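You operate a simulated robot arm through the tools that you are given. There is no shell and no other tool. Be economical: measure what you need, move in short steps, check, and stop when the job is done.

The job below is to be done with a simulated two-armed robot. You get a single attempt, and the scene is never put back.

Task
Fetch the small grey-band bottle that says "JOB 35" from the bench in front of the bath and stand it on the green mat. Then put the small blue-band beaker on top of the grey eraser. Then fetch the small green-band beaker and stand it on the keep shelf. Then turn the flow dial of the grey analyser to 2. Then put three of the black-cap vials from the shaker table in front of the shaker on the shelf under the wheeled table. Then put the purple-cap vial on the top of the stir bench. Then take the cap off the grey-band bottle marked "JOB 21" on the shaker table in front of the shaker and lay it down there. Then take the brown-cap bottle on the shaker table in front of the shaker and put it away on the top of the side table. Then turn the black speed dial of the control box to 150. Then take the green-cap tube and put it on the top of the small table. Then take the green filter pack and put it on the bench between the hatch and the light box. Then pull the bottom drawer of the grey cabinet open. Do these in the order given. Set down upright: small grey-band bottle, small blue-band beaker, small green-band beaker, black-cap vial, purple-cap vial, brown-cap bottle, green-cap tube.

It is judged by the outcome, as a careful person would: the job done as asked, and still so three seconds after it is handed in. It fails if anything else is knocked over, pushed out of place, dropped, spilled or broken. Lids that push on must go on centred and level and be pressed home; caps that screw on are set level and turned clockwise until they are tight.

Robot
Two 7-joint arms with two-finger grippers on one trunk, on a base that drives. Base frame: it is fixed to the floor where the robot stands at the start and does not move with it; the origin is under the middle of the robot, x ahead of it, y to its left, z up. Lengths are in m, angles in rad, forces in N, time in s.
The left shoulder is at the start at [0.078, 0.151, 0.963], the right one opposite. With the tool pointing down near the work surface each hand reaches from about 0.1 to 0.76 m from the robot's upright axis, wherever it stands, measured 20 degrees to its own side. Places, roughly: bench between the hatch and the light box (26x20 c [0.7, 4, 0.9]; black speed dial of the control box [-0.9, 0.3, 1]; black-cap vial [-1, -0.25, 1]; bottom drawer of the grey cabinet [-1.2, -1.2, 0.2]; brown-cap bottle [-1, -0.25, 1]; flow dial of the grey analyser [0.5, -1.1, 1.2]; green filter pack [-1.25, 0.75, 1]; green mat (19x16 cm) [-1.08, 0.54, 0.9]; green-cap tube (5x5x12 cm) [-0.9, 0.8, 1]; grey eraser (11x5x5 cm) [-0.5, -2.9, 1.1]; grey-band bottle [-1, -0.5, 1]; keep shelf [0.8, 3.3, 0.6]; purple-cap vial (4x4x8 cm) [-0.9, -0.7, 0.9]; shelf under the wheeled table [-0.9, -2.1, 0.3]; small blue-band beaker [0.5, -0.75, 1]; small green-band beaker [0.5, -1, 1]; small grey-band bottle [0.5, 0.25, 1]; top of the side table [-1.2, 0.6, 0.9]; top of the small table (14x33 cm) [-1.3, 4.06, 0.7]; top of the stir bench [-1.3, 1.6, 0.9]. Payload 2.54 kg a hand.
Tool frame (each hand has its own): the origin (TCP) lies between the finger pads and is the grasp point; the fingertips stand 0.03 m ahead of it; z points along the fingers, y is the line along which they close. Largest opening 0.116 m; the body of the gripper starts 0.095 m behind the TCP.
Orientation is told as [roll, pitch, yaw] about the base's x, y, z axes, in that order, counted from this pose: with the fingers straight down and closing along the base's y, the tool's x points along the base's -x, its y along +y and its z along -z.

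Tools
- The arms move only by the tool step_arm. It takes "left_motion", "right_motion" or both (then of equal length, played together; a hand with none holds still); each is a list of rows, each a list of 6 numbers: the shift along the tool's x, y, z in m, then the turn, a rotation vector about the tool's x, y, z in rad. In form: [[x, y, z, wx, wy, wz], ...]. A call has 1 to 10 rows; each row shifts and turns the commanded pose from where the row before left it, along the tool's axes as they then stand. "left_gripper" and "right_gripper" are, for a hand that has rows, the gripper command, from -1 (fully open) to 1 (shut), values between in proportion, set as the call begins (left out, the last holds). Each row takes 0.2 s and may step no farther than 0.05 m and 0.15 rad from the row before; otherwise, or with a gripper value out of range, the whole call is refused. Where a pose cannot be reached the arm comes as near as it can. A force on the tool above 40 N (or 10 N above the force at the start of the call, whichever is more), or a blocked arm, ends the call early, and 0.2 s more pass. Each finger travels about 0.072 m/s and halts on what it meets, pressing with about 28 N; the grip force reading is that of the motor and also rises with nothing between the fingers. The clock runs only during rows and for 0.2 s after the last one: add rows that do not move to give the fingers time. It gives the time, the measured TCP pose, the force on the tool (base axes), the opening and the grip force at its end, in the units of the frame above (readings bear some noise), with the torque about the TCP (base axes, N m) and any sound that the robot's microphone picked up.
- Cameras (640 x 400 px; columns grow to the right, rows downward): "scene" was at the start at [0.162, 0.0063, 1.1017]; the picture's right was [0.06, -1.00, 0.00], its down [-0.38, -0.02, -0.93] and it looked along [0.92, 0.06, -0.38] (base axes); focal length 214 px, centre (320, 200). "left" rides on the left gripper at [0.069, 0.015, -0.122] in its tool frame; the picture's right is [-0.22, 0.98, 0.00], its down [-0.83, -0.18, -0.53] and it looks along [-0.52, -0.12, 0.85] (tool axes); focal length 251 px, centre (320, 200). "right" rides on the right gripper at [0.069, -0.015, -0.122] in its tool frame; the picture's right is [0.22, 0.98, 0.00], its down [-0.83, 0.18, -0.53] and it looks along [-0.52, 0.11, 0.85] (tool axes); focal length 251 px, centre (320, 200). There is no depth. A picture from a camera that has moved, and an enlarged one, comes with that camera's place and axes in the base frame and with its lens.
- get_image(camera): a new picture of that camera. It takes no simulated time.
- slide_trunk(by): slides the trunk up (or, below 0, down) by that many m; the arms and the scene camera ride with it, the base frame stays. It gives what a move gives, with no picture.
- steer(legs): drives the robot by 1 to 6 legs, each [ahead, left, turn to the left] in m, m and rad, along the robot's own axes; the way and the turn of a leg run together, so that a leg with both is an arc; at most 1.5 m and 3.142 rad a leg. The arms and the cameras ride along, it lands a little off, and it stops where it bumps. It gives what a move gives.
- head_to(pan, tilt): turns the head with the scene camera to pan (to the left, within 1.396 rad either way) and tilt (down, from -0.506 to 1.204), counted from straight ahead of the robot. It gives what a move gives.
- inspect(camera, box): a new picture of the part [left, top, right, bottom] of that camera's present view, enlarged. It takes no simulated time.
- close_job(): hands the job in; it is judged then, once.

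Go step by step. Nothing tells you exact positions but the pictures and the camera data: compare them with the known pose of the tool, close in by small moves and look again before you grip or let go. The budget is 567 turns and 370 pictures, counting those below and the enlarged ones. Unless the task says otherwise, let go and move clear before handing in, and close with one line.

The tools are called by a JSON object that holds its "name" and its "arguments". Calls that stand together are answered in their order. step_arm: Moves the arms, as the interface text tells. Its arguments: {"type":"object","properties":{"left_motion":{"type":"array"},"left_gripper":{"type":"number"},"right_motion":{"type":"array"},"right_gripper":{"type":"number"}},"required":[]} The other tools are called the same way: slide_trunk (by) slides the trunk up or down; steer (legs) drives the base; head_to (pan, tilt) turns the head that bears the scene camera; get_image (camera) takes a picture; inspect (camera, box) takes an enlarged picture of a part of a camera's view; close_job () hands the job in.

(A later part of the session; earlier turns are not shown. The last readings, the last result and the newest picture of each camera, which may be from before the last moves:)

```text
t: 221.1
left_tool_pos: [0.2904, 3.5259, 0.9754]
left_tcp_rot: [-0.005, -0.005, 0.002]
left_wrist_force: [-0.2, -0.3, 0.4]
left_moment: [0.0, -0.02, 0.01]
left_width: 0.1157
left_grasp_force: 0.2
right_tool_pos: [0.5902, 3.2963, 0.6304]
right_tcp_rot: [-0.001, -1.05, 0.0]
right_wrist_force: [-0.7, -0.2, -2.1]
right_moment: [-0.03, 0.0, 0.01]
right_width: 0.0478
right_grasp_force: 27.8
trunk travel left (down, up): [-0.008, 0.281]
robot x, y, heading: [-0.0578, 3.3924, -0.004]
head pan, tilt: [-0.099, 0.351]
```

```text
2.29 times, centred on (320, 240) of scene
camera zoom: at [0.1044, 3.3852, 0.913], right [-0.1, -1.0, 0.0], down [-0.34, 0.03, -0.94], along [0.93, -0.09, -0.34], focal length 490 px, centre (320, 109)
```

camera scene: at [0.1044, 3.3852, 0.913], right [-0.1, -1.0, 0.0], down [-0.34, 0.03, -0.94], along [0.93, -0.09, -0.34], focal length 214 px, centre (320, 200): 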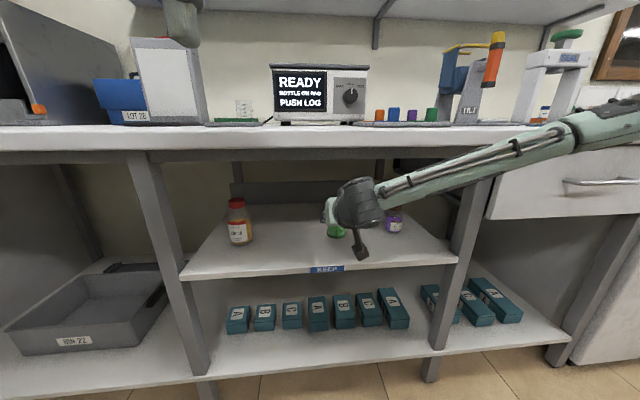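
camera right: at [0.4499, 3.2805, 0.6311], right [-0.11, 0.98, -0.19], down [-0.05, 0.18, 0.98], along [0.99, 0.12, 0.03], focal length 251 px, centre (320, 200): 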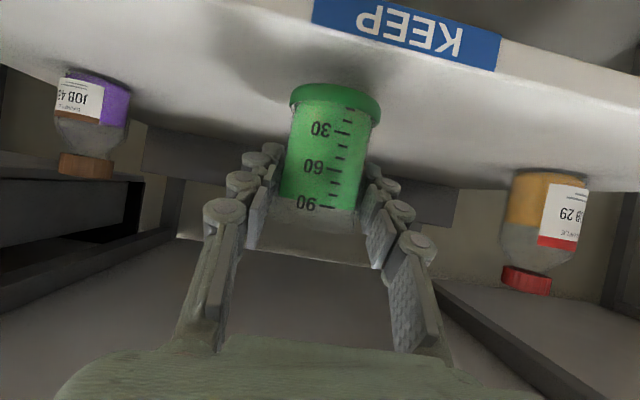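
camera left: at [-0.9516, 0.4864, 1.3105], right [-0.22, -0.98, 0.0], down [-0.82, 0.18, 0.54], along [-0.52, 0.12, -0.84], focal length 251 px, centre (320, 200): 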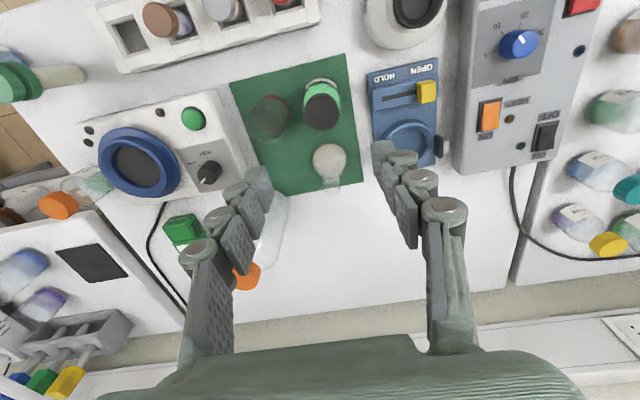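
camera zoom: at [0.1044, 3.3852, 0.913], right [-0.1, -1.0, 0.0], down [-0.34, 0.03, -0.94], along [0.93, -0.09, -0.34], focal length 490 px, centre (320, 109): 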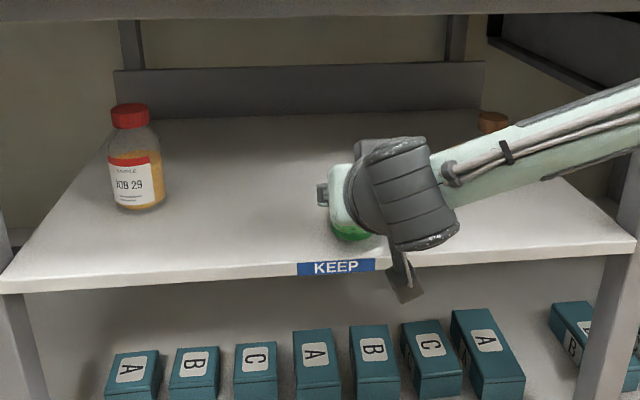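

The shelf surface is actually at z≈0.555 and its edge at x≈0.565, so I need to go further in. I'll drive forward 7 cm, then lower.

{"name": "steer", "arguments": {"legs": [[0.075, 0, 0]]}}

{"name": "get_image", "arguments": {"camera": "right"}}

{"name": "get_image", "arguments": {"camera": "scene"}}

```text
t: 222.1
left_tool_pos: [0.3669, 3.5247, 0.973]
left_tcp_rot: [-0.004, -0.002, 0.0]
left_wrist_force: [0.2, -0.2, 0.0]
left_moment: [0.02, 0.0, 0.0]
left_width: 0.116
left_grasp_force: 0.1
right_tool_pos: [0.6658, 3.295, 0.6305]
right_tcp_rot: [0.001, -1.048, 0.002]
right_wrist_force: [-0.7, 1.3, -0.7]
right_moment: [0.0, 0.03, -0.01]
right_width: 0.0474
right_grasp_force: 27.8
trunk travel left (down, up): [-0.008, 0.281]
robot x, y, heading: [0.0181, 3.3948, 0.002]
head pan, tilt: [-0.099, 0.351]
```

```text
253 pictures are left
camera right: at [0.5259, 3.2805, 0.6311], right [-0.11, 0.98, -0.19], down [-0.05, 0.18, 0.98], along [0.99, 0.12, 0.03], focal length 251 px, centre (320, 200)
```

right: 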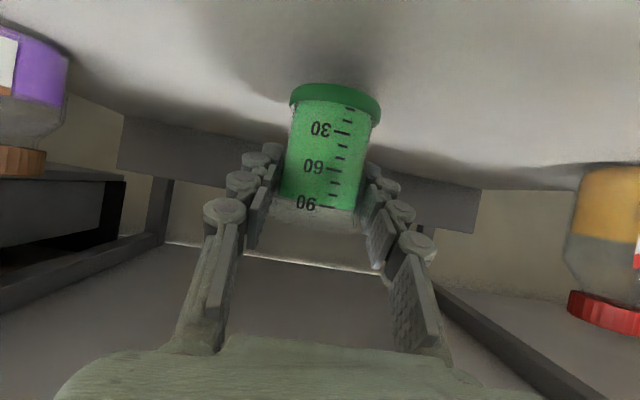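

```text
252 pictures are left
camera scene: at [0.1805, 3.3852, 0.913], right [-0.1, -1.0, 0.0], down [-0.34, 0.03, -0.94], along [0.93, -0.09, -0.34], focal length 214 px, centre (320, 200)
```

scene: 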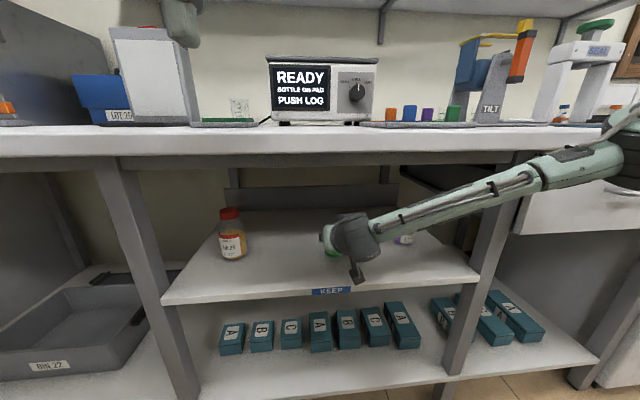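

{"name": "step_arm", "arguments": {"right_motion": [[0.0087, 0, 0.005, 0, 0, 0], [0.0035, 0, 0.002, 0, 0, 0], [0, 0, 0, 0, 0, 0]]}}

{"name": "step_arm", "arguments": {"right_motion": [[0.0026, 0, 0.0015, 0, 0, 0], [0, 0, 0, 0, 0, 0]]}}

{"name": "step_arm", "arguments": {"right_motion": [[0.0026, 0, 0.0015, 0, 0, 0], [0, 0, 0, 0, 0, 0]]}}

{"name": "get_image", "arguments": {"camera": "right"}}

```text
t: 222.9
left_tool_pos: [0.3658, 3.5242, 0.9747]
left_tcp_rot: [-0.003, -0.002, 0.001]
left_wrist_force: [0.7, 0.2, -0.8]
left_moment: [-0.02, 0.05, -0.02]
left_width: 0.1162
left_grasp_force: 0.1
right_tool_pos: [0.6656, 3.2965, 0.6168]
right_tcp_rot: [0.001, -1.049, 0.003]
right_wrist_force: [-0.4, -0.5, -2.7]
right_moment: [-0.02, 0.0, 0.01]
right_width: 0.0477
right_grasp_force: 27.4
trunk travel left (down, up): [-0.008, 0.281]
robot x, y, heading: [0.0149, 3.3966, -0.006]
head pan, tilt: [-0.099, 0.351]
```

```text
t: 223.5
left_tool_pos: [0.3663, 3.5242, 0.9748]
left_tcp_rot: [-0.004, -0.003, 0.0]
left_wrist_force: [0.3, -0.8, 0.0]
left_moment: [0.01, 0.03, -0.03]
left_width: 0.116
left_grasp_force: 0.1
right_tool_pos: [0.6648, 3.2946, 0.6137]
right_tcp_rot: [-0.001, -1.048, 0.002]
right_wrist_force: [-1.3, -0.4, -0.4]
right_moment: [0.0, 0.05, 0.0]
right_width: 0.0477
right_grasp_force: 28.3
trunk travel left (down, up): [-0.008, 0.281]
robot x, y, heading: [0.0226, 3.3914, 0.006]
head pan, tilt: [-0.099, 0.351]
```

```text
t: 224.1
left_tool_pos: [0.3653, 3.5254, 0.9748]
left_tcp_rot: [-0.004, -0.003, -0.001]
left_wrist_force: [-0.3, 0.1, -0.1]
left_moment: [0.01, 0.0, -0.01]
left_width: 0.1159
left_grasp_force: 0.1
right_tool_pos: [0.666, 3.2938, 0.6108]
right_tcp_rot: [0.001, -1.047, -0.001]
right_wrist_force: [-0.6, -0.1, -0.3]
right_moment: [0.01, 0.03, 0.04]
right_width: 0.0479
right_grasp_force: 28.5
right hand out of reach, approached as far as the arm can: row 1
trunk travel left (down, up): [-0.008, 0.281]
robot x, y, heading: [0.0169, 3.3905, -0.003]
head pan, tilt: [-0.099, 0.351]
```

```text
251 pictures are left
camera right: at [0.5257, 3.2781, 0.6125], right [-0.11, 0.98, -0.19], down [-0.05, 0.18, 0.98], along [0.99, 0.12, 0.03], focal length 251 px, centre (320, 200)
```

right: 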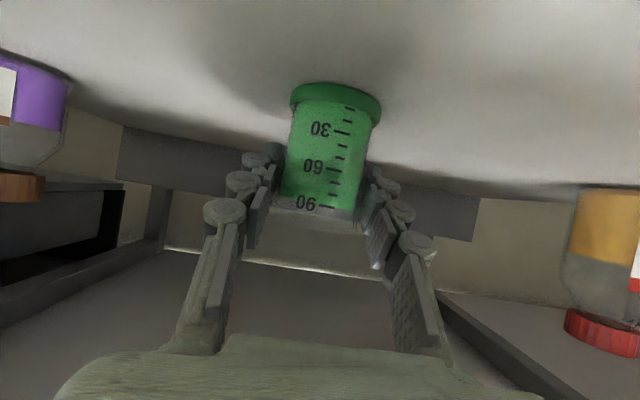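

The arm is at its lower limit, so I'll lower the last few millimetres with the trunk.

{"name": "slide_trunk", "arguments": {"by": -0.003}}

{"name": "slide_trunk", "arguments": {"by": -0.002}}

{"name": "inspect", "arguments": {"camera": "right", "box": [240, 40, 420, 240]}}

```text
t: 224.6
left_tool_pos: [0.3646, 3.5256, 0.9721]
left_tcp_rot: [-0.004, -0.003, -0.001]
left_wrist_force: [-0.1, 0.7, -0.4]
left_moment: [0.01, -0.01, 0.01]
left_width: 0.1158
left_grasp_force: 0.0
right_tool_pos: [0.6658, 3.294, 0.6118]
right_tcp_rot: [0.001, -1.055, 0.002]
right_wrist_force: [-1.6, -1.0, 11.0]
right_moment: [-0.3, 0.14, -0.07]
right_width: 0.0481
right_grasp_force: 28.3
trunk travel left (down, up): [-0.005, 0.284]
robot x, y, heading: [0.0167, 3.3933, -0.001]
head pan, tilt: [-0.099, 0.351]
```

```text
t: 225.1
left_tool_pos: [0.364, 3.5246, 0.9705]
left_tcp_rot: [-0.003, -0.005, 0.0]
left_wrist_force: [0.2, -1.1, -0.3]
left_moment: [-0.01, 0.0, -0.04]
left_width: 0.1161
left_grasp_force: 0.0
right_tool_pos: [0.6653, 3.2935, 0.6107]
right_tcp_rot: [0.002, -1.057, 0.0]
right_wrist_force: [-0.2, 0.8, 20.6]
right_moment: [-0.23, -0.12, -0.05]
right_width: 0.0478
right_grasp_force: 28.1
trunk travel left (down, up): [-0.003, 0.286]
robot x, y, heading: [0.0154, 3.3941, 0.001]
head pan, tilt: [-0.099, 0.351]
```

```text
2.00 times, centred on (330, 140) of right
camera zoom: at [0.526, 3.2786, 0.6104], right [-0.11, 0.98, -0.19], down [-0.06, 0.18, 0.98], along [0.99, 0.12, 0.04], focal length 503 px, centre (300, 320)
```

zoom: 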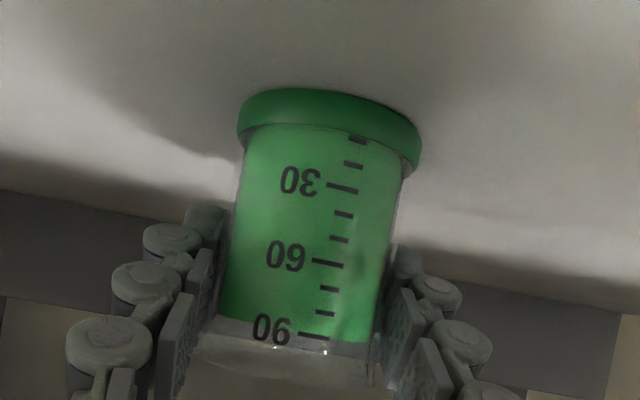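

{"name": "slide_trunk", "arguments": {"by": 0.002}}

{"name": "step_arm", "arguments": {"right_motion": [[0, 0, 0, 0, 0, 0], [0, 0, 0, 0, 0, 0], [0, 0, 0, 0, 0, 0]], "right_gripper": -0.4}}

{"name": "step_arm", "arguments": {"right_motion": [[0, 0, -0.03, 0, 0, 0], [0, 0, -0.045, 0, 0, 0], [0, 0, -0.045, 0, 0, 0], [0, 0, 0, 0, 0, 0]]}}

{"name": "get_image", "arguments": {"camera": "right"}}

{"name": "get_image", "arguments": {"camera": "scene"}}

```text
t: 225.7
left_tool_pos: [0.3653, 3.5257, 0.9721]
left_tcp_rot: [-0.003, -0.005, 0.002]
left_wrist_force: [-0.5, 0.6, -0.1]
left_moment: [0.01, 0.03, 0.01]
left_width: 0.1158
left_grasp_force: 0.0
right_tool_pos: [0.6661, 3.2945, 0.6104]
right_tcp_rot: [-0.001, -1.052, 0.003]
right_wrist_force: [6.3, 2.7, 16.1]
right_moment: [-0.18, -0.41, 0.09]
right_width: 0.0479
right_grasp_force: 27.4
trunk travel left (down, up): [-0.005, 0.284]
robot x, y, heading: [0.017, 3.3949, 0.004]
head pan, tilt: [-0.099, 0.351]
```

```text
t: 226.5
left_tool_pos: [0.3651, 3.5246, 0.9722]
left_tcp_rot: [-0.003, -0.005, 0.001]
left_wrist_force: [0.8, -0.7, 0.2]
left_moment: [-0.02, -0.01, -0.03]
left_width: 0.1156
left_grasp_force: 0.1
right_tool_pos: [0.6658, 3.2929, 0.6086]
right_tcp_rot: [-0.002, -1.049, 0.002]
right_wrist_force: [0.8, -0.5, -0.3]
right_moment: [0.01, 0.02, 0.0]
right_width: 0.0812
right_grasp_force: 0.0
trunk travel left (down, up): [-0.005, 0.284]
robot x, y, heading: [0.0185, 3.3924, 0.001]
head pan, tilt: [-0.099, 0.351]
```

```text
t: 227.5
left_tool_pos: [0.3668, 3.5248, 0.9727]
left_tcp_rot: [-0.003, -0.003, 0.001]
left_wrist_force: [0.8, 0.0, -0.2]
left_moment: [0.04, 0.02, 0.0]
left_width: 0.1157
left_grasp_force: 0.0
right_tool_pos: [0.5604, 3.2913, 0.6645]
right_tcp_rot: [0.002, -1.048, 0.001]
right_wrist_force: [-0.7, -0.2, 0.5]
right_moment: [0.0, -0.02, 0.03]
right_width: 0.0812
right_grasp_force: 0.1
trunk travel left (down, up): [-0.005, 0.284]
robot x, y, heading: [0.0178, 3.3928, 0.0]
head pan, tilt: [-0.099, 0.351]
```

```text
249 pictures are left
camera right: at [0.4201, 3.2761, 0.6657], right [-0.11, 0.98, -0.19], down [-0.05, 0.18, 0.98], along [0.99, 0.12, 0.03], focal length 251 px, centre (320, 200)
```

right: 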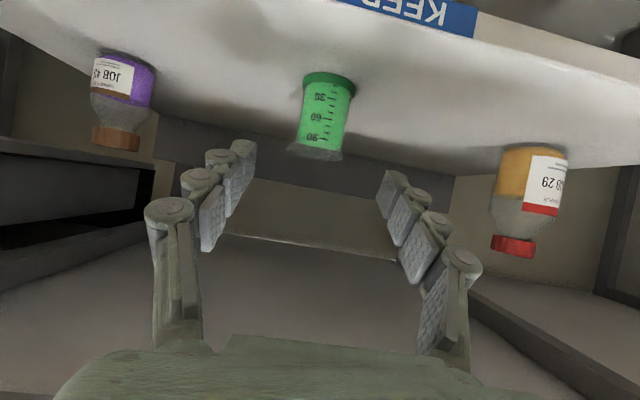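

```text
248 pictures are left
camera scene: at [0.1803, 3.3852, 0.9101], right [-0.1, -1.0, 0.0], down [-0.34, 0.03, -0.94], along [0.93, -0.09, -0.34], focal length 214 px, centre (320, 200)
```

scene: 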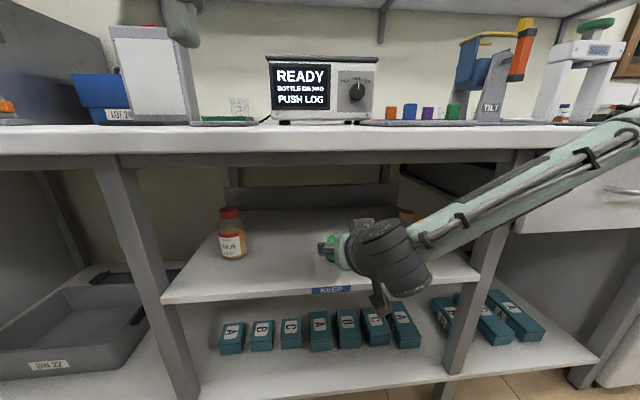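

The green beaker stands upright on the KEEP shelf. Backing away and heading to the grey analyser.

{"name": "steer", "arguments": {"legs": [[-0.25, 0, 0]]}}

{"name": "slide_trunk", "arguments": {"by": 0.284}}

{"name": "steer", "arguments": {"legs": [[0, 0, -1.57], [1.4, 0, 0], [1.4, 0, 0], [1.2, 0, 0], [0, 0, 1.57]]}}

{"name": "head_to", "arguments": {"pan": -0.4, "tilt": 0.2}}

{"name": "get_image", "arguments": {"camera": "scene"}}

```text
t: 229.3
left_tool_pos: [0.1118, 3.5256, 0.9717]
left_tcp_rot: [-0.004, -0.003, 0.002]
left_wrist_force: [0.2, 0.7, 0.6]
left_moment: [-0.01, 0.01, -0.01]
left_width: 0.1161
left_grasp_force: 0.1
right_tool_pos: [0.3047, 3.2918, 0.6643]
right_tcp_rot: [0.001, -1.049, 0.003]
right_wrist_force: [-0.5, 0.5, -0.7]
right_moment: [0.03, 0.0, -0.02]
right_width: 0.0813
right_grasp_force: 0.1
trunk travel left (down, up): [-0.005, 0.284]
robot x, y, heading: [-0.236, 3.3939, 0.001]
head pan, tilt: [-0.099, 0.351]
```

```text
t: 232.2
left_tool_pos: [0.111, 3.5251, 1.2555]
left_tcp_rot: [-0.004, -0.002, 0.004]
left_wrist_force: [0.9, -0.1, 0.3]
left_moment: [0.02, 0.06, -0.03]
left_width: 0.1161
left_grasp_force: 0.1
right_tool_pos: [0.3057, 3.2931, 0.9486]
right_tcp_rot: [0.002, -1.049, 0.004]
right_wrist_force: [0.1, 0.3, -0.1]
right_moment: [-0.03, -0.01, 0.01]
right_width: 0.0811
right_grasp_force: 0.0
trunk travel left (down, up): [-0.289, 0.0]
robot x, y, heading: [-0.2338, 3.3936, 0.005]
head pan, tilt: [-0.099, 0.351]
```

```text
t: 259.3
left_tool_pos: [-0.0274, -0.5133, 1.2563]
left_tcp_rot: [-0.003, -0.003, -0.06]
left_wrist_force: [0.3, 0.2, 1.5]
left_moment: [0.0, -0.01, 0.01]
left_width: 0.1159
left_grasp_force: 0.0
right_tool_pos: [0.1524, -0.7581, 0.9486]
right_tcp_rot: [0.002, -1.048, -0.061]
right_wrist_force: [0.1, -0.1, 0.5]
right_moment: [-0.03, 0.01, -0.02]
right_width: 0.0812
right_grasp_force: 0.1
trunk travel left (down, up): [-0.289, 0.0]
robot x, y, heading: [-0.3794, -0.6217, -0.063]
head pan, tilt: [-0.099, 0.351]
```

```text
t: 260.1
left_tool_pos: [-0.0275, -0.5134, 1.2555]
left_tcp_rot: [-0.004, -0.005, -0.062]
left_wrist_force: [0.6, 1.2, 0.1]
left_moment: [0.0, 0.01, 0.02]
left_width: 0.1158
left_grasp_force: 0.2
right_tool_pos: [0.1519, -0.759, 0.9475]
right_tcp_rot: [0.002, -1.05, -0.061]
right_wrist_force: [0.2, 0.3, -0.1]
right_moment: [-0.01, 0.0, 0.01]
right_width: 0.0811
right_grasp_force: 0.1
trunk travel left (down, up): [-0.289, 0.0]
robot x, y, heading: [-0.3812, -0.6165, -0.063]
head pan, tilt: [-0.4, 0.201]
```

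```text
247 pictures are left
camera scene: at [-0.2303, -0.6682, 1.208], right [-0.45, -0.9, 0.0], down [-0.18, 0.09, -0.98], along [0.88, -0.44, -0.2], focal length 214 px, centre (320, 200)
```

scene: 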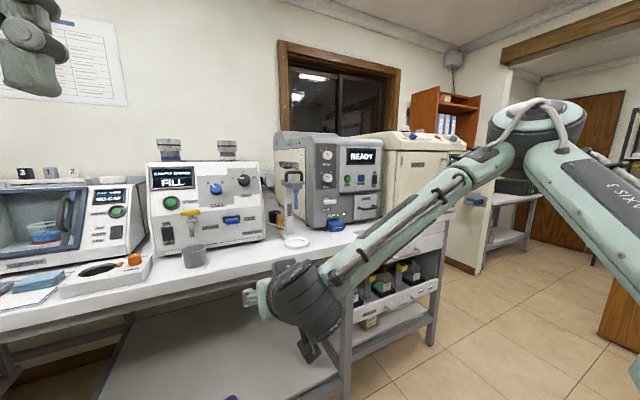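

{"name": "inspect", "arguments": {"camera": "scene", "box": [270, 120, 400, 240]}}

```text
3.33 times, centred on (335, 180) of scene
camera zoom: at [-0.2303, -0.6682, 1.208], right [-0.45, -0.9, 0.0], down [-0.18, 0.09, -0.98], along [0.88, -0.44, -0.2], focal length 715 px, centre (270, 267)
```

zoom: 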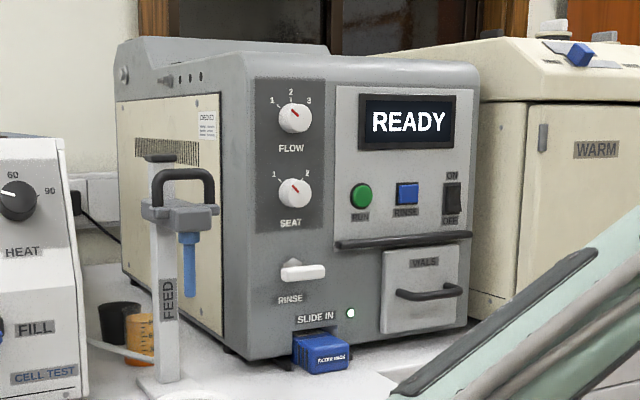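

{"name": "steer", "arguments": {"legs": [[0.24, -0.3, 0.062]]}}

{"name": "inspect", "arguments": {"camera": "scene", "box": [310, 80, 400, 170]}}

{"name": "get_image", "arguments": {"camera": "scene"}}

```text
t: 263.6
left_tool_pos: [0.1967, -0.7946, 1.2557]
left_tcp_rot: [-0.003, -0.003, 0.003]
left_wrist_force: [-0.3, -0.9, 0.7]
left_moment: [0.03, 0.04, -0.05]
left_width: 0.1161
left_grasp_force: 0.1
right_tool_pos: [0.393, -1.0265, 0.9475]
right_tcp_rot: [0.004, -1.049, 0.007]
right_wrist_force: [-0.8, -0.1, 0.6]
right_moment: [-0.01, 0.01, 0.01]
right_width: 0.0813
right_grasp_force: 0.2
trunk travel left (down, up): [-0.289, 0.0]
robot x, y, heading: [-0.1499, -0.9278, 0.007]
head pan, tilt: [-0.4, 0.201]
```

```text
4.44 times, centred on (355, 125) of scene
camera zoom: at [0.0051, -0.9622, 1.208], right [-0.38, -0.92, 0.0], down [-0.18, 0.08, -0.98], along [0.9, -0.38, -0.2], focal length 953 px, centre (164, 533)
```

zoom: 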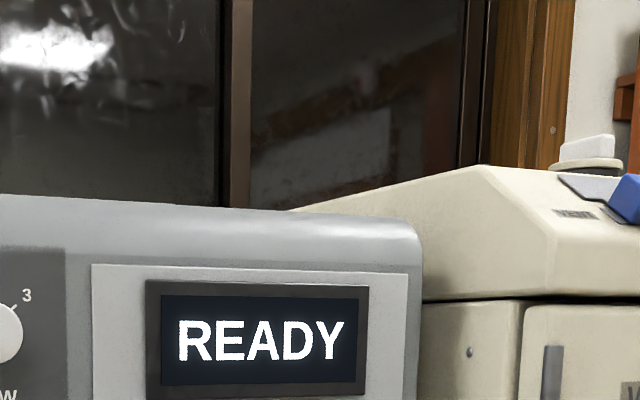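

```text
244 pictures are left
camera scene: at [0.0051, -0.9622, 1.208], right [-0.38, -0.92, 0.0], down [-0.18, 0.08, -0.98], along [0.9, -0.38, -0.2], focal length 214 px, centre (320, 200)
```

scene: 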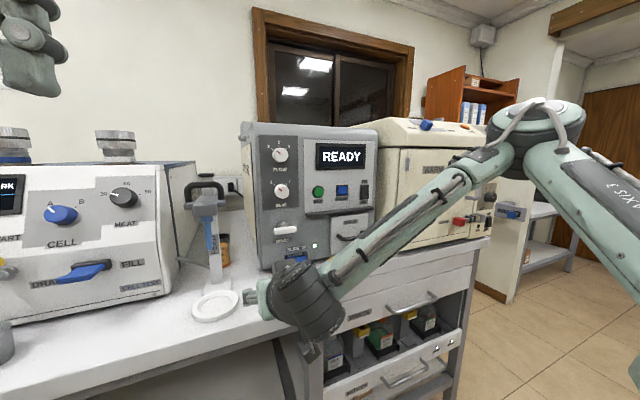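

{"name": "inspect", "arguments": {"camera": "scene", "box": [250, 130, 310, 180]}}

```text
8.00 times, centred on (280, 155) of scene
camera zoom: at [0.0051, -0.9622, 1.208], right [-0.38, -0.92, 0.0], down [-0.18, 0.08, -0.98], along [0.9, -0.38, -0.2], focal length 1716 px, centre (640, 560)
```

zoom: 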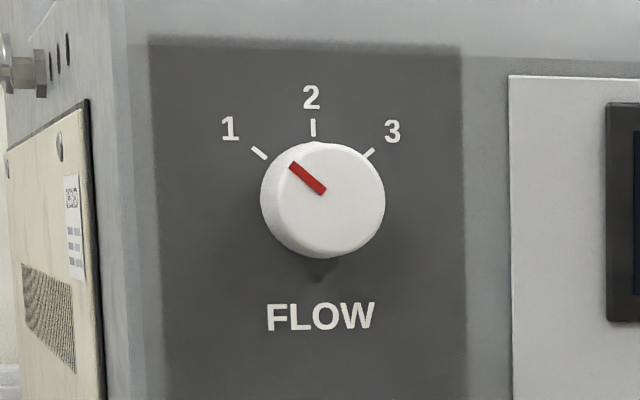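

The pointer is at 1, and 2 is straight up, so it needs a clockwise turn of about 0.8 rad. The dial face is at (0.527, -1.080, 1.211). I'll raise the right hand and make it horizontal in front of the dial.

{"name": "step_arm", "arguments": {"right_motion": [[-0.0423, 0, -0.0243, 0, 0, 0], [-0.0423, 0, -0.0243, 0, 0, 0], [-0.0423, -0.01, -0.0243, 0, 0, 0], [-0.0423, -0.01, -0.0243, 0, 0, 0], [-0.0423, -0.01, -0.0243, 0, 0, 0], [-0.012, -0.012, -0.007, 0, -0.13, 0], [0, -0.012, 0, 0, -0.13, 0], [0, 0, 0, 0, -0.13, 0], [0, 0, 0, 0, -0.131, 0], [0, 0, 0, 0, 0, 0]], "right_gripper": -0.2}}

{"name": "get_image", "arguments": {"camera": "right"}}

{"name": "get_image", "arguments": {"camera": "scene"}}

```text
t: 265.8
left_tool_pos: [0.1966, -0.7948, 1.2557]
left_tcp_rot: [-0.002, -0.005, 0.005]
left_wrist_force: [0.4, 0.4, 0.8]
left_moment: [-0.02, -0.05, 0.0]
left_width: 0.1159
left_grasp_force: 0.0
right_tool_pos: [0.3922, -1.081, 1.2058]
right_tcp_rot: [2.434, -1.568, -2.426]
right_wrist_force: [0.4, -0.1, 0.4]
right_moment: [-0.01, 0.01, 0.03]
right_width: 0.0696
right_grasp_force: 0.0
trunk travel left (down, up): [-0.289, 0.0]
robot x, y, heading: [-0.1479, -0.9268, 0.006]
head pan, tilt: [-0.4, 0.201]
```

```text
242 pictures are left
camera right: at [0.27, -1.097, 1.1369], right [-0.01, 0.98, -0.21], down [-0.54, 0.18, 0.83], along [0.84, 0.12, 0.52], focal length 251 px, centre (320, 200)
```

right: 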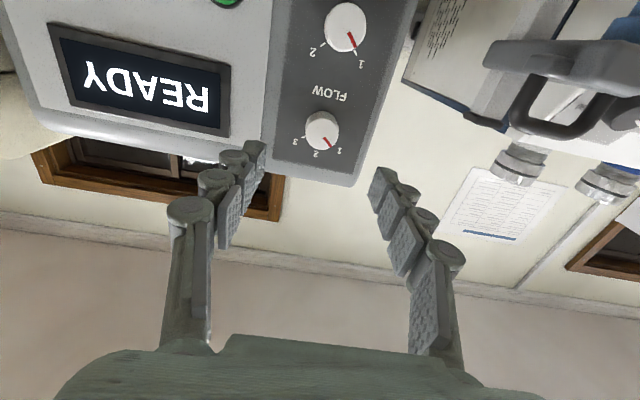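

```text
241 pictures are left
camera scene: at [0.0048, -0.962, 1.2081], right [-0.38, -0.92, 0.0], down [-0.18, 0.08, -0.98], along [0.9, -0.38, -0.2], focal length 214 px, centre (320, 200)
```

scene: 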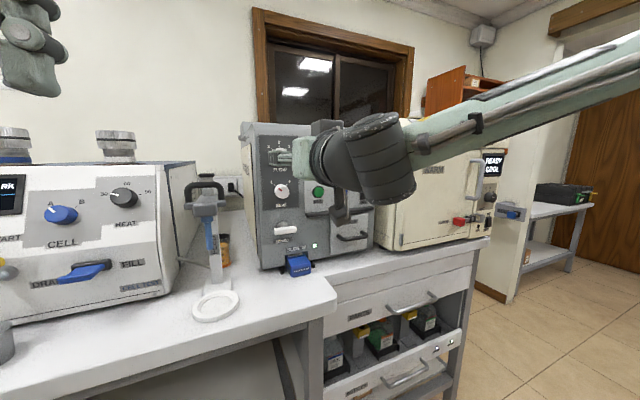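

{"name": "step_arm", "arguments": {"right_motion": [[-0.003, 0, 0.04, 0, 0, 0], [-0.002, 0, 0.04, 0, 0, 0], [0, 0, 0, 0, 0, 0]]}}

{"name": "get_image", "arguments": {"camera": "right"}}

{"name": "inspect", "arguments": {"camera": "scene", "box": [230, 110, 390, 230]}}

```text
t: 266.6
left_tool_pos: [0.1963, -0.7944, 1.2562]
left_tcp_rot: [-0.005, -0.004, 0.004]
left_wrist_force: [0.8, 0.1, -0.4]
left_moment: [0.0, -0.03, 0.0]
left_width: 0.1162
left_grasp_force: 0.1
right_tool_pos: [0.4734, -1.0818, 1.21]
right_tcp_rot: [-0.698, -1.571, 0.704]
right_wrist_force: [-0.6, 0.1, 0.3]
right_moment: [0.01, 0.03, 0.02]
right_width: 0.0695
right_grasp_force: 0.0
trunk travel left (down, up): [-0.289, 0.0]
robot x, y, heading: [-0.1497, -0.9303, 0.002]
head pan, tilt: [-0.4, 0.201]
```

```text
240 pictures are left
camera right: at [0.3517, -1.0974, 1.1411], right [-0.01, 0.98, -0.21], down [-0.54, 0.18, 0.83], along [0.84, 0.12, 0.52], focal length 251 px, centre (320, 200)
```

right: 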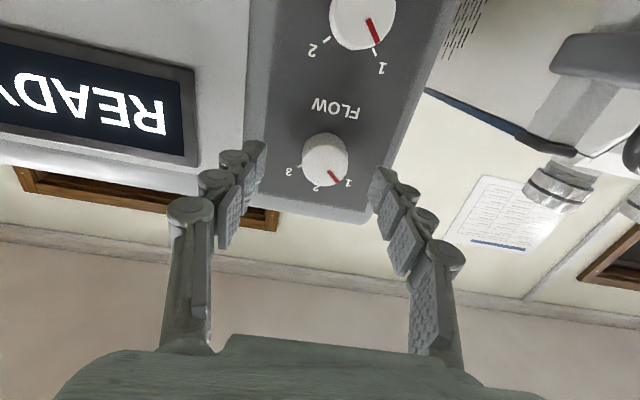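

```text
3.33 times, centred on (310, 170) of scene
camera zoom: at [0.0047, -0.9621, 1.2081], right [-0.38, -0.92, 0.0], down [-0.18, 0.08, -0.98], along [0.9, -0.38, -0.2], focal length 715 px, centre (353, 300)
```

zoom: 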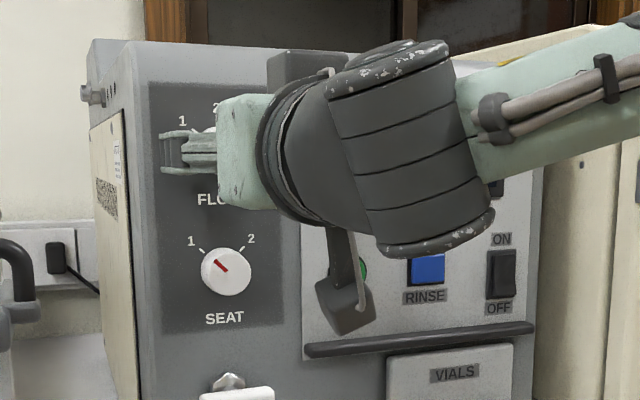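

{"name": "step_arm", "arguments": {"right_motion": [[-0.003, 0.003, 0.02, 0, 0, 0], [0, 0, 0.013, 0, 0, 0], [0, 0, 0, 0, 0, 0]]}}

{"name": "get_image", "arguments": {"camera": "right"}}

```text
t: 267.4
left_tool_pos: [0.1964, -0.7944, 1.256]
left_tcp_rot: [-0.003, -0.002, 0.004]
left_wrist_force: [-0.1, -0.7, -0.5]
left_moment: [-0.01, 0.02, -0.01]
left_width: 0.116
left_grasp_force: 0.1
right_tool_pos: [0.5071, -1.0755, 1.2152]
right_tcp_rot: [0.888, -1.571, -0.88]
right_wrist_force: [0.1, 0.3, 0.0]
right_moment: [-0.01, 0.01, 0.0]
right_width: 0.0694
right_grasp_force: 0.0
trunk travel left (down, up): [-0.289, 0.0]
robot x, y, heading: [-0.1505, -0.9252, 0.002]
head pan, tilt: [-0.4, 0.201]
```

```text
238 pictures are left
camera right: at [0.3847, -1.0919, 1.1461], right [-0.01, 0.98, -0.21], down [-0.54, 0.18, 0.83], along [0.84, 0.12, 0.52], focal length 251 px, centre (320, 200)
```

right: 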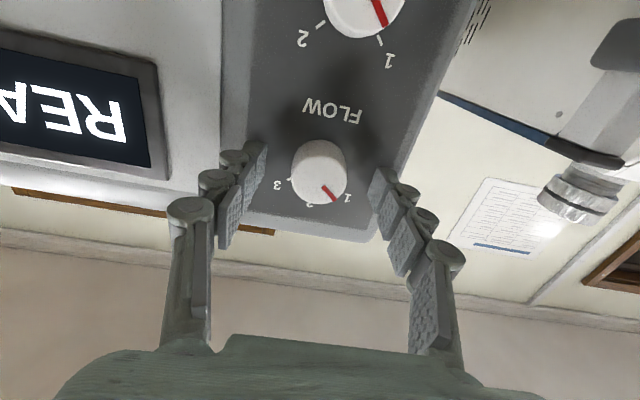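

{"name": "step_arm", "arguments": {"right_motion": [[0, 0, 0.008, 0, 0, 0], [0, 0, 0.006, 0, 0, 0], [0, 0, 0, 0, 0, 0]]}}

{"name": "get_image", "arguments": {"camera": "right"}}

{"name": "inspect", "arguments": {"camera": "scene", "box": [230, 110, 390, 230]}}

```text
t: 267.9
left_tool_pos: [0.1892, -0.7996, 1.259]
left_tcp_rot: [-0.001, -0.01, 0.002]
left_wrist_force: [0.1, -0.2, -0.2]
left_moment: [-0.02, -0.02, -0.01]
left_width: 0.1159
left_grasp_force: 0.1
right_tool_pos: [0.5058, -1.0837, 1.2153]
right_tcp_rot: [1.277, -1.565, -1.276]
right_wrist_force: [-47.8, -19.9, -4.8]
right_moment: [0.3, -0.32, -0.85]
right_width: 0.0533
right_grasp_force: 23.5
trunk travel left (down, up): [-0.289, 0.0]
robot x, y, heading: [-0.1492, -0.9295, 0.003]
head pan, tilt: [-0.4, 0.201]
stopped in row 2 (right hand): the force on the tool passed its limit at 47 N (the readings are from after the stop); the commanded pose is now the measured one
```

```text
237 pictures are left
camera right: at [0.384, -1.0979, 1.1466], right [0.0, 0.98, -0.21], down [-0.53, 0.18, 0.83], along [0.85, 0.11, 0.52], focal length 251 px, centre (320, 200)
```

right: 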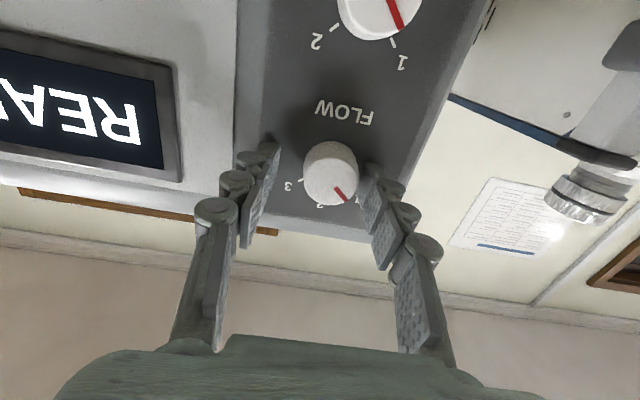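

```text
3.33 times, centred on (310, 170) of scene
camera zoom: at [-0.0029, -0.9661, 1.209], right [-0.39, -0.92, -0.01], down [-0.18, 0.08, -0.98], along [0.9, -0.38, -0.19], focal length 715 px, centre (353, 300)
```

zoom: 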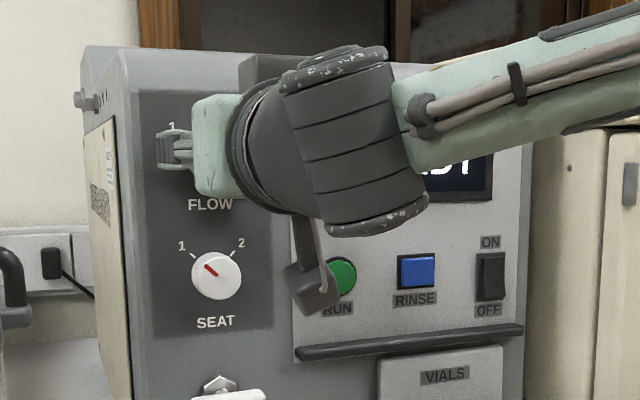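

The fingertips reached the panel, so I've gone far enough. Backing off slightly to relieve the force.

{"name": "step_arm", "arguments": {"right_motion": [[0, 0, -0.008, 0, 0, 0], [0, 0, 0, 0, 0, 0], [0, 0, 0, 0, 0, 0]]}}

{"name": "get_image", "arguments": {"camera": "right"}}

{"name": "get_image", "arguments": {"camera": "scene"}}

```text
t: 268.7
left_tool_pos: [0.1966, -0.7945, 1.2556]
left_tcp_rot: [-0.004, -0.004, 0.003]
left_wrist_force: [0.2, 0.0, 0.3]
left_moment: [0.01, -0.02, 0.0]
left_width: 0.1162
left_grasp_force: 0.1
right_tool_pos: [0.5078, -1.0745, 1.2107]
right_tcp_rot: [-0.029, -1.562, 0.041]
right_wrist_force: [-0.2, -0.2, 0.5]
right_moment: [-0.01, 0.01, 0.01]
right_width: 0.0698
right_grasp_force: 0.0
trunk travel left (down, up): [-0.289, 0.0]
robot x, y, heading: [-0.1522, -0.9295, 0.003]
head pan, tilt: [-0.4, 0.201]
```

```text
235 pictures are left
camera right: at [0.3853, -1.0919, 1.1429], right [-0.01, 0.98, -0.21], down [-0.53, 0.18, 0.83], along [0.85, 0.12, 0.51], focal length 251 px, centre (320, 200)
```

right: 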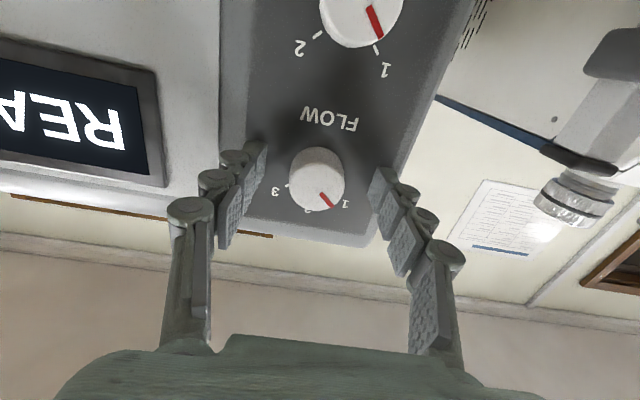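

```text
234 pictures are left
camera scene: at [0.0046, -0.9624, 1.208], right [-0.39, -0.92, 0.0], down [-0.18, 0.08, -0.98], along [0.9, -0.38, -0.2], focal length 214 px, centre (320, 200)
```

scene: 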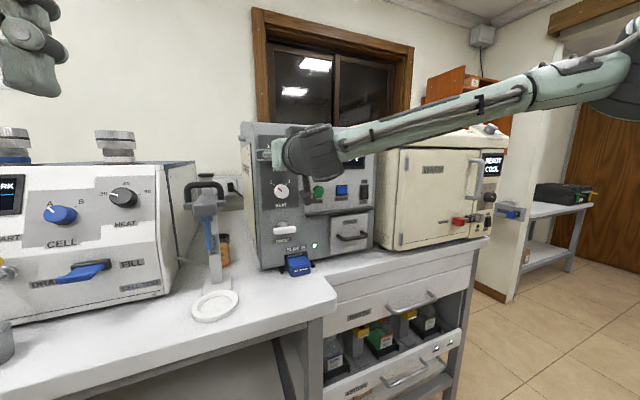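

{"name": "step_arm", "arguments": {"right_motion": [[-0.001, -0.001, 0, 0, 0, 0], [0, 0, 0, 0, 0, 0], [0, 0, 0, 0, 0, 0], [0, 0, 0, 0, 0, 0]], "right_gripper": 1}}

{"name": "get_image", "arguments": {"camera": "right"}}

```text
t: 269.7
left_tool_pos: [0.1951, -0.7954, 1.2563]
left_tcp_rot: [-0.001, -0.005, 0.004]
left_wrist_force: [0.5, 1.2, -0.6]
left_moment: [0.01, 0.0, -0.02]
left_width: 0.116
left_grasp_force: 0.1
right_tool_pos: [0.5048, -1.0776, 1.2143]
right_tcp_rot: [0.031, -1.565, -0.021]
right_wrist_force: [-14.6, -4.3, -3.1]
right_moment: [0.0, 0.08, -0.19]
right_width: 0.0328
right_grasp_force: 45.0
trunk travel left (down, up): [-0.289, 0.0]
robot x, y, heading: [-0.1512, -0.9262, 0.005]
head pan, tilt: [-0.4, 0.201]
```

```text
233 pictures are left
camera right: at [0.3825, -1.0937, 1.1453], right [-0.01, 0.98, -0.21], down [-0.53, 0.18, 0.83], along [0.85, 0.12, 0.52], focal length 251 px, centre (320, 200)
```

right: 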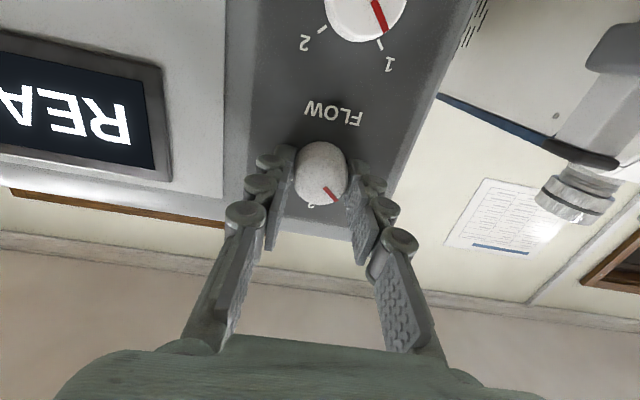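

Knob gripped. Turning clockwise in small steps.

{"name": "step_arm", "arguments": {"right_motion": [[0, 0, -0.002, 0, 0, 0], [0, 0, 0, 0, 0, 0.1], [0, 0, 0, 0, 0, 0.1], [0, 0, 0, 0, 0, 0.1], [0, 0, 0, 0, 0, 0.1], [0, 0, 0, 0, 0, 0]]}}

{"name": "inspect", "arguments": {"camera": "right", "box": [220, 60, 420, 240]}}

```text
t: 271.1
left_tool_pos: [0.1968, -0.7954, 1.2559]
left_tcp_rot: [-0.001, -0.001, 0.004]
left_wrist_force: [0.4, -0.7, -0.2]
left_moment: [-0.01, 0.0, -0.02]
left_width: 0.1161
left_grasp_force: 0.1
right_tool_pos: [0.5044, -1.0789, 1.2136]
right_tcp_rot: [1.554, -1.168, -1.545]
right_wrist_force: [8.5, -4.2, 5.8]
right_moment: [-0.01, -0.36, -0.22]
right_width: 0.0328
right_grasp_force: 44.5
trunk travel left (down, up): [-0.289, 0.0]
robot x, y, heading: [-0.1525, -0.9292, 0.007]
head pan, tilt: [-0.4, 0.201]
```

```text
2.22 times, centred on (320, 150) of right
camera zoom: at [0.3821, -1.0657, 1.1449], right [-0.01, 0.98, 0.18], down [-0.53, -0.16, 0.83], along [0.85, -0.09, 0.52], focal length 559 px, centre (320, 311)
```

zoom: 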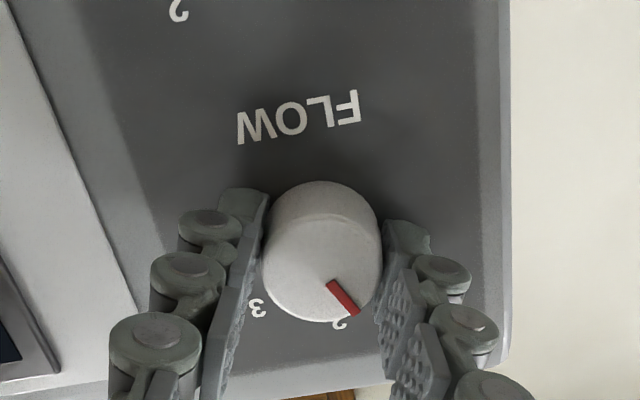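

{"name": "step_arm", "arguments": {"right_motion": [[0, 0, 0, 0, 0, 0.1], [0, 0, 0, 0, 0, 0.1], [0, 0, 0, 0, 0, 0.1], [0, 0, 0, 0, 0, 0.09], [0, 0, 0, 0, 0, 0]]}}

{"name": "inspect", "arguments": {"camera": "right", "box": [220, 60, 420, 240]}}

{"name": "inspect", "arguments": {"camera": "scene", "box": [230, 120, 330, 190]}}

```text
t: 272.3
left_tool_pos: [0.1968, -0.7958, 1.2561]
left_tcp_rot: [0.0, -0.004, 0.003]
left_wrist_force: [-0.9, -0.6, 0.6]
left_moment: [0.04, -0.02, 0.0]
left_width: 0.1163
left_grasp_force: 0.1
right_tool_pos: [0.5054, -1.0781, 1.2131]
right_tcp_rot: [1.563, -0.778, -1.553]
right_wrist_force: [7.2, -7.1, 7.0]
right_moment: [0.0, -0.32, -0.3]
right_width: 0.0328
right_grasp_force: 44.9
trunk travel left (down, up): [-0.289, 0.0]
robot x, y, heading: [-0.1518, -0.9273, 0.004]
head pan, tilt: [-0.4, 0.201]
```

```text
2.22 times, centred on (320, 150) of right
camera zoom: at [0.3818, -1.0408, 1.1548], right [-0.01, 0.84, 0.55], down [-0.52, -0.47, 0.71], along [0.85, -0.28, 0.44], focal length 559 px, centre (320, 311)
```

zoom: 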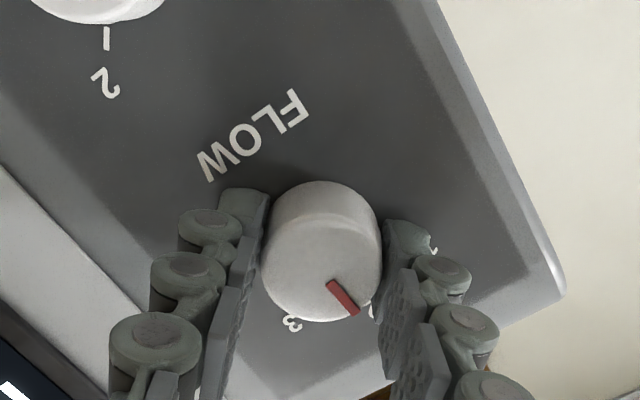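

```text
5.71 times, centred on (280, 155) of scene
camera zoom: at [0.0046, -0.9632, 1.208], right [-0.39, -0.92, 0.0], down [-0.18, 0.08, -0.98], along [0.9, -0.38, -0.2], focal length 1226 px, centre (549, 457)
```

zoom: 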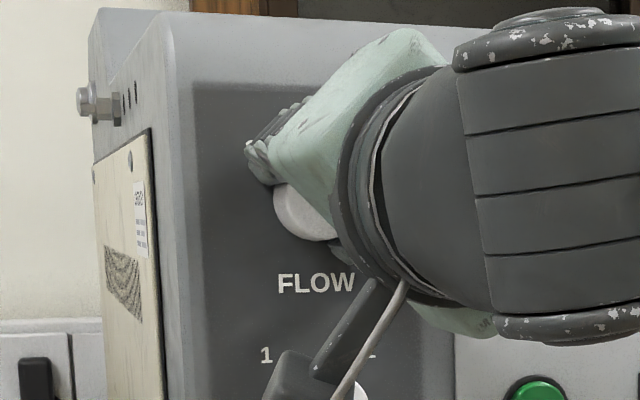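

{"name": "step_arm", "arguments": {"right_motion": [[0, 0, 0, 0, 0, 0], [0, 0, 0, 0, 0, 0], [0, 0, -0.03, 0, 0, 0], [0, 0, -0.04, 0, 0, 0], [0, 0, -0.04, 0, 0, 0], [0, 0, -0.03, 0, 0, 0]], "right_gripper": -0.2}}

{"name": "get_image", "arguments": {"camera": "right"}}

{"name": "inspect", "arguments": {"camera": "scene", "box": [250, 130, 310, 180]}}

```text
t: 273.7
left_tool_pos: [0.1977, -0.7942, 1.2558]
left_tcp_rot: [-0.004, -0.004, 0.002]
left_wrist_force: [0.3, -0.3, -0.1]
left_moment: [0.02, -0.01, -0.02]
left_width: 0.1161
left_grasp_force: 0.1
right_tool_pos: [0.3631, -1.0782, 1.2112]
right_tcp_rot: [1.56, -0.781, -1.552]
right_wrist_force: [0.0, -0.3, 0.0]
right_moment: [-0.02, -0.02, -0.04]
right_width: 0.0697
right_grasp_force: 0.1
trunk travel left (down, up): [-0.289, 0.0]
robot x, y, heading: [-0.1518, -0.9286, 0.006]
head pan, tilt: [-0.4, 0.201]
```

```text
229 pictures are left
camera right: at [0.24, -1.0409, 1.1533], right [-0.01, 0.84, 0.54], down [-0.52, -0.46, 0.71], along [0.85, -0.28, 0.44], focal length 251 px, centre (320, 200)
```

right: 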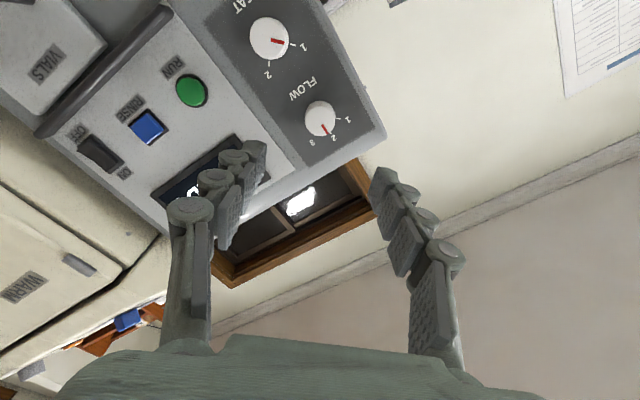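

```text
8.00 times, centred on (280, 155) of scene
camera zoom: at [0.004, -0.9623, 1.2081], right [-0.39, -0.92, 0.0], down [-0.18, 0.08, -0.98], along [0.9, -0.38, -0.2], focal length 1716 px, centre (640, 560)
```

zoom: 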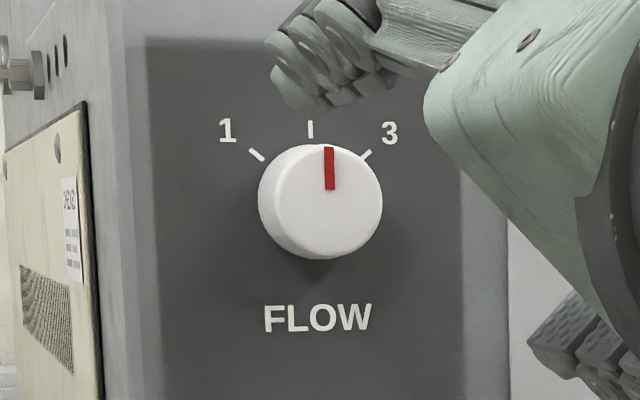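

The dial points to 2. I'll restore the hand's tilt, back away, and turn to the shaker table behind.

{"name": "step_arm", "arguments": {"right_motion": [[0, 0, -0.02, 0, 0, -0.13], [0, 0, 0, 0, 0, -0.13], [0, 0, 0, 0, 0, -0.13], [0, 0, 0, 0, 0, -0.13], [0, 0, 0, 0, 0, -0.13], [0, 0, 0, 0, 0, -0.14], [0, 0, 0, 0, 0.13, 0], [0, 0, 0, 0, 0.13, 0], [0, 0, 0, 0, 0.13, 0], [0, 0, 0, 0, 0.13, 0]]}}

{"name": "steer", "arguments": {"legs": [[-0.1, 0, 0], [0, 0.25, 1.57], [0, 0, 1.57]]}}

{"name": "head_to", "arguments": {"pan": -0.3, "tilt": 0.5}}

{"name": "get_image", "arguments": {"camera": "scene"}}

```text
t: 275.9
left_tool_pos: [0.1958, -0.7946, 1.256]
left_tcp_rot: [-0.003, -0.002, 0.003]
left_wrist_force: [0.3, -0.2, -0.2]
left_moment: [-0.01, 0.04, 0.0]
left_width: 0.1156
left_grasp_force: 0.0
right_tool_pos: [0.3452, -1.078, 1.2142]
right_tcp_rot: [-0.003, -1.041, 0.014]
right_wrist_force: [-1.4, -0.3, -0.7]
right_moment: [-0.01, 0.0, -0.02]
right_width: 0.0697
right_grasp_force: 0.0
trunk travel left (down, up): [-0.289, 0.0]
robot x, y, heading: [-0.151, -0.9282, 0.005]
head pan, tilt: [-0.4, 0.201]
```

```text
t: 284.9
left_tool_pos: [-0.7653, -0.8876, 1.2556]
left_tcp_rot: [-0.004, -0.003, 3.125]
left_wrist_force: [-0.3, 0.2, 0.4]
left_moment: [-0.01, -0.02, 0.0]
left_width: 0.1162
left_grasp_force: 0.0
right_tool_pos: [-0.9072, -0.6017, 1.2134]
right_tcp_rot: [-0.002, -1.043, 3.133]
right_wrist_force: [0.9, -0.1, 0.6]
right_moment: [-0.01, -0.02, 0.01]
right_width: 0.0695
right_grasp_force: 0.1
trunk travel left (down, up): [-0.289, 0.0]
robot x, y, heading: [-0.4152, -0.7617, 3.124]
head pan, tilt: [-0.4, 0.201]
cut short: leg 2
```

```text
t: 285.7
left_tool_pos: [-0.766, -0.8877, 1.2561]
left_tcp_rot: [-0.003, -0.004, 3.125]
left_wrist_force: [-0.2, -0.9, -0.2]
left_moment: [0.02, -0.03, 0.05]
left_width: 0.1159
left_grasp_force: 0.1
right_tool_pos: [-0.9074, -0.6002, 1.2126]
right_tcp_rot: [-0.002, -1.046, 3.132]
right_wrist_force: [0.1, 0.1, 0.1]
right_moment: [0.02, 0.02, 0.01]
right_width: 0.0696
right_grasp_force: 0.1
trunk travel left (down, up): [-0.289, 0.0]
robot x, y, heading: [-0.4156, -0.7597, 3.121]
head pan, tilt: [-0.3, 0.499]
```

```text
227 pictures are left
camera scene: at [-0.5683, -0.7329, 1.1804], right [0.31, 0.95, 0.0], down [0.45, -0.15, -0.88], along [-0.83, 0.27, -0.48], focal length 214 px, centre (320, 200)
```

scene: 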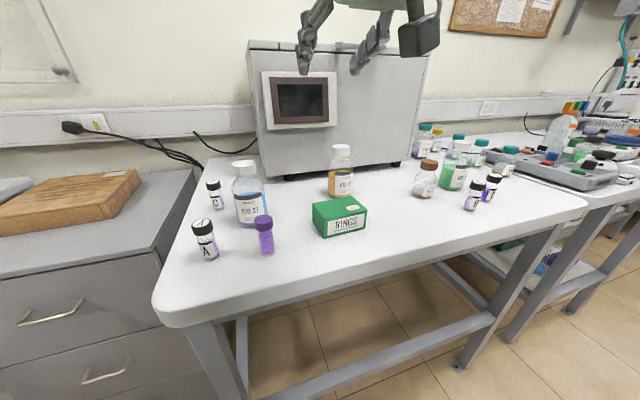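

{"name": "inspect", "arguments": {"camera": "scene", "box": [170, 130, 370, 270]}}

{"name": "inspect", "arguments": {"camera": "scene", "box": [390, 110, 550, 230]}}

```text
2.86 times, centred on (270, 200) of scene
camera zoom: at [-0.5683, -0.7329, 1.1804], right [0.31, 0.95, 0.0], down [0.45, -0.15, -0.88], along [-0.83, 0.27, -0.48], focal length 613 px, centre (463, 200)
```

zoom: 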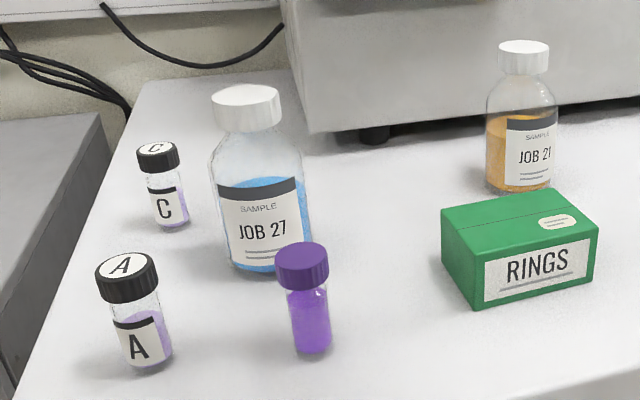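

```text
3.33 times, centred on (470, 170) of scene
camera zoom: at [-0.5683, -0.7329, 1.1804], right [0.31, 0.95, 0.0], down [0.45, -0.15, -0.88], along [-0.83, 0.27, -0.48], focal length 715 px, centre (-180, 300)
```

zoom: 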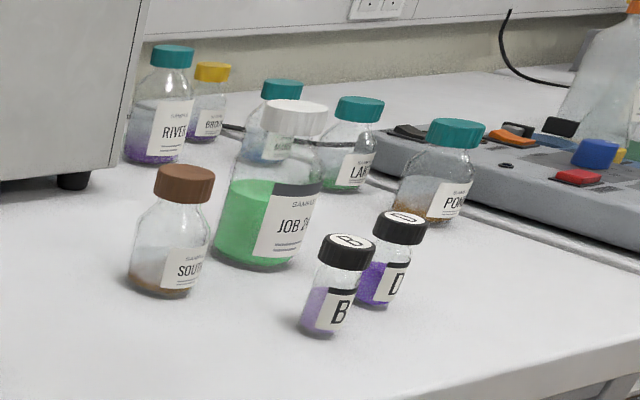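

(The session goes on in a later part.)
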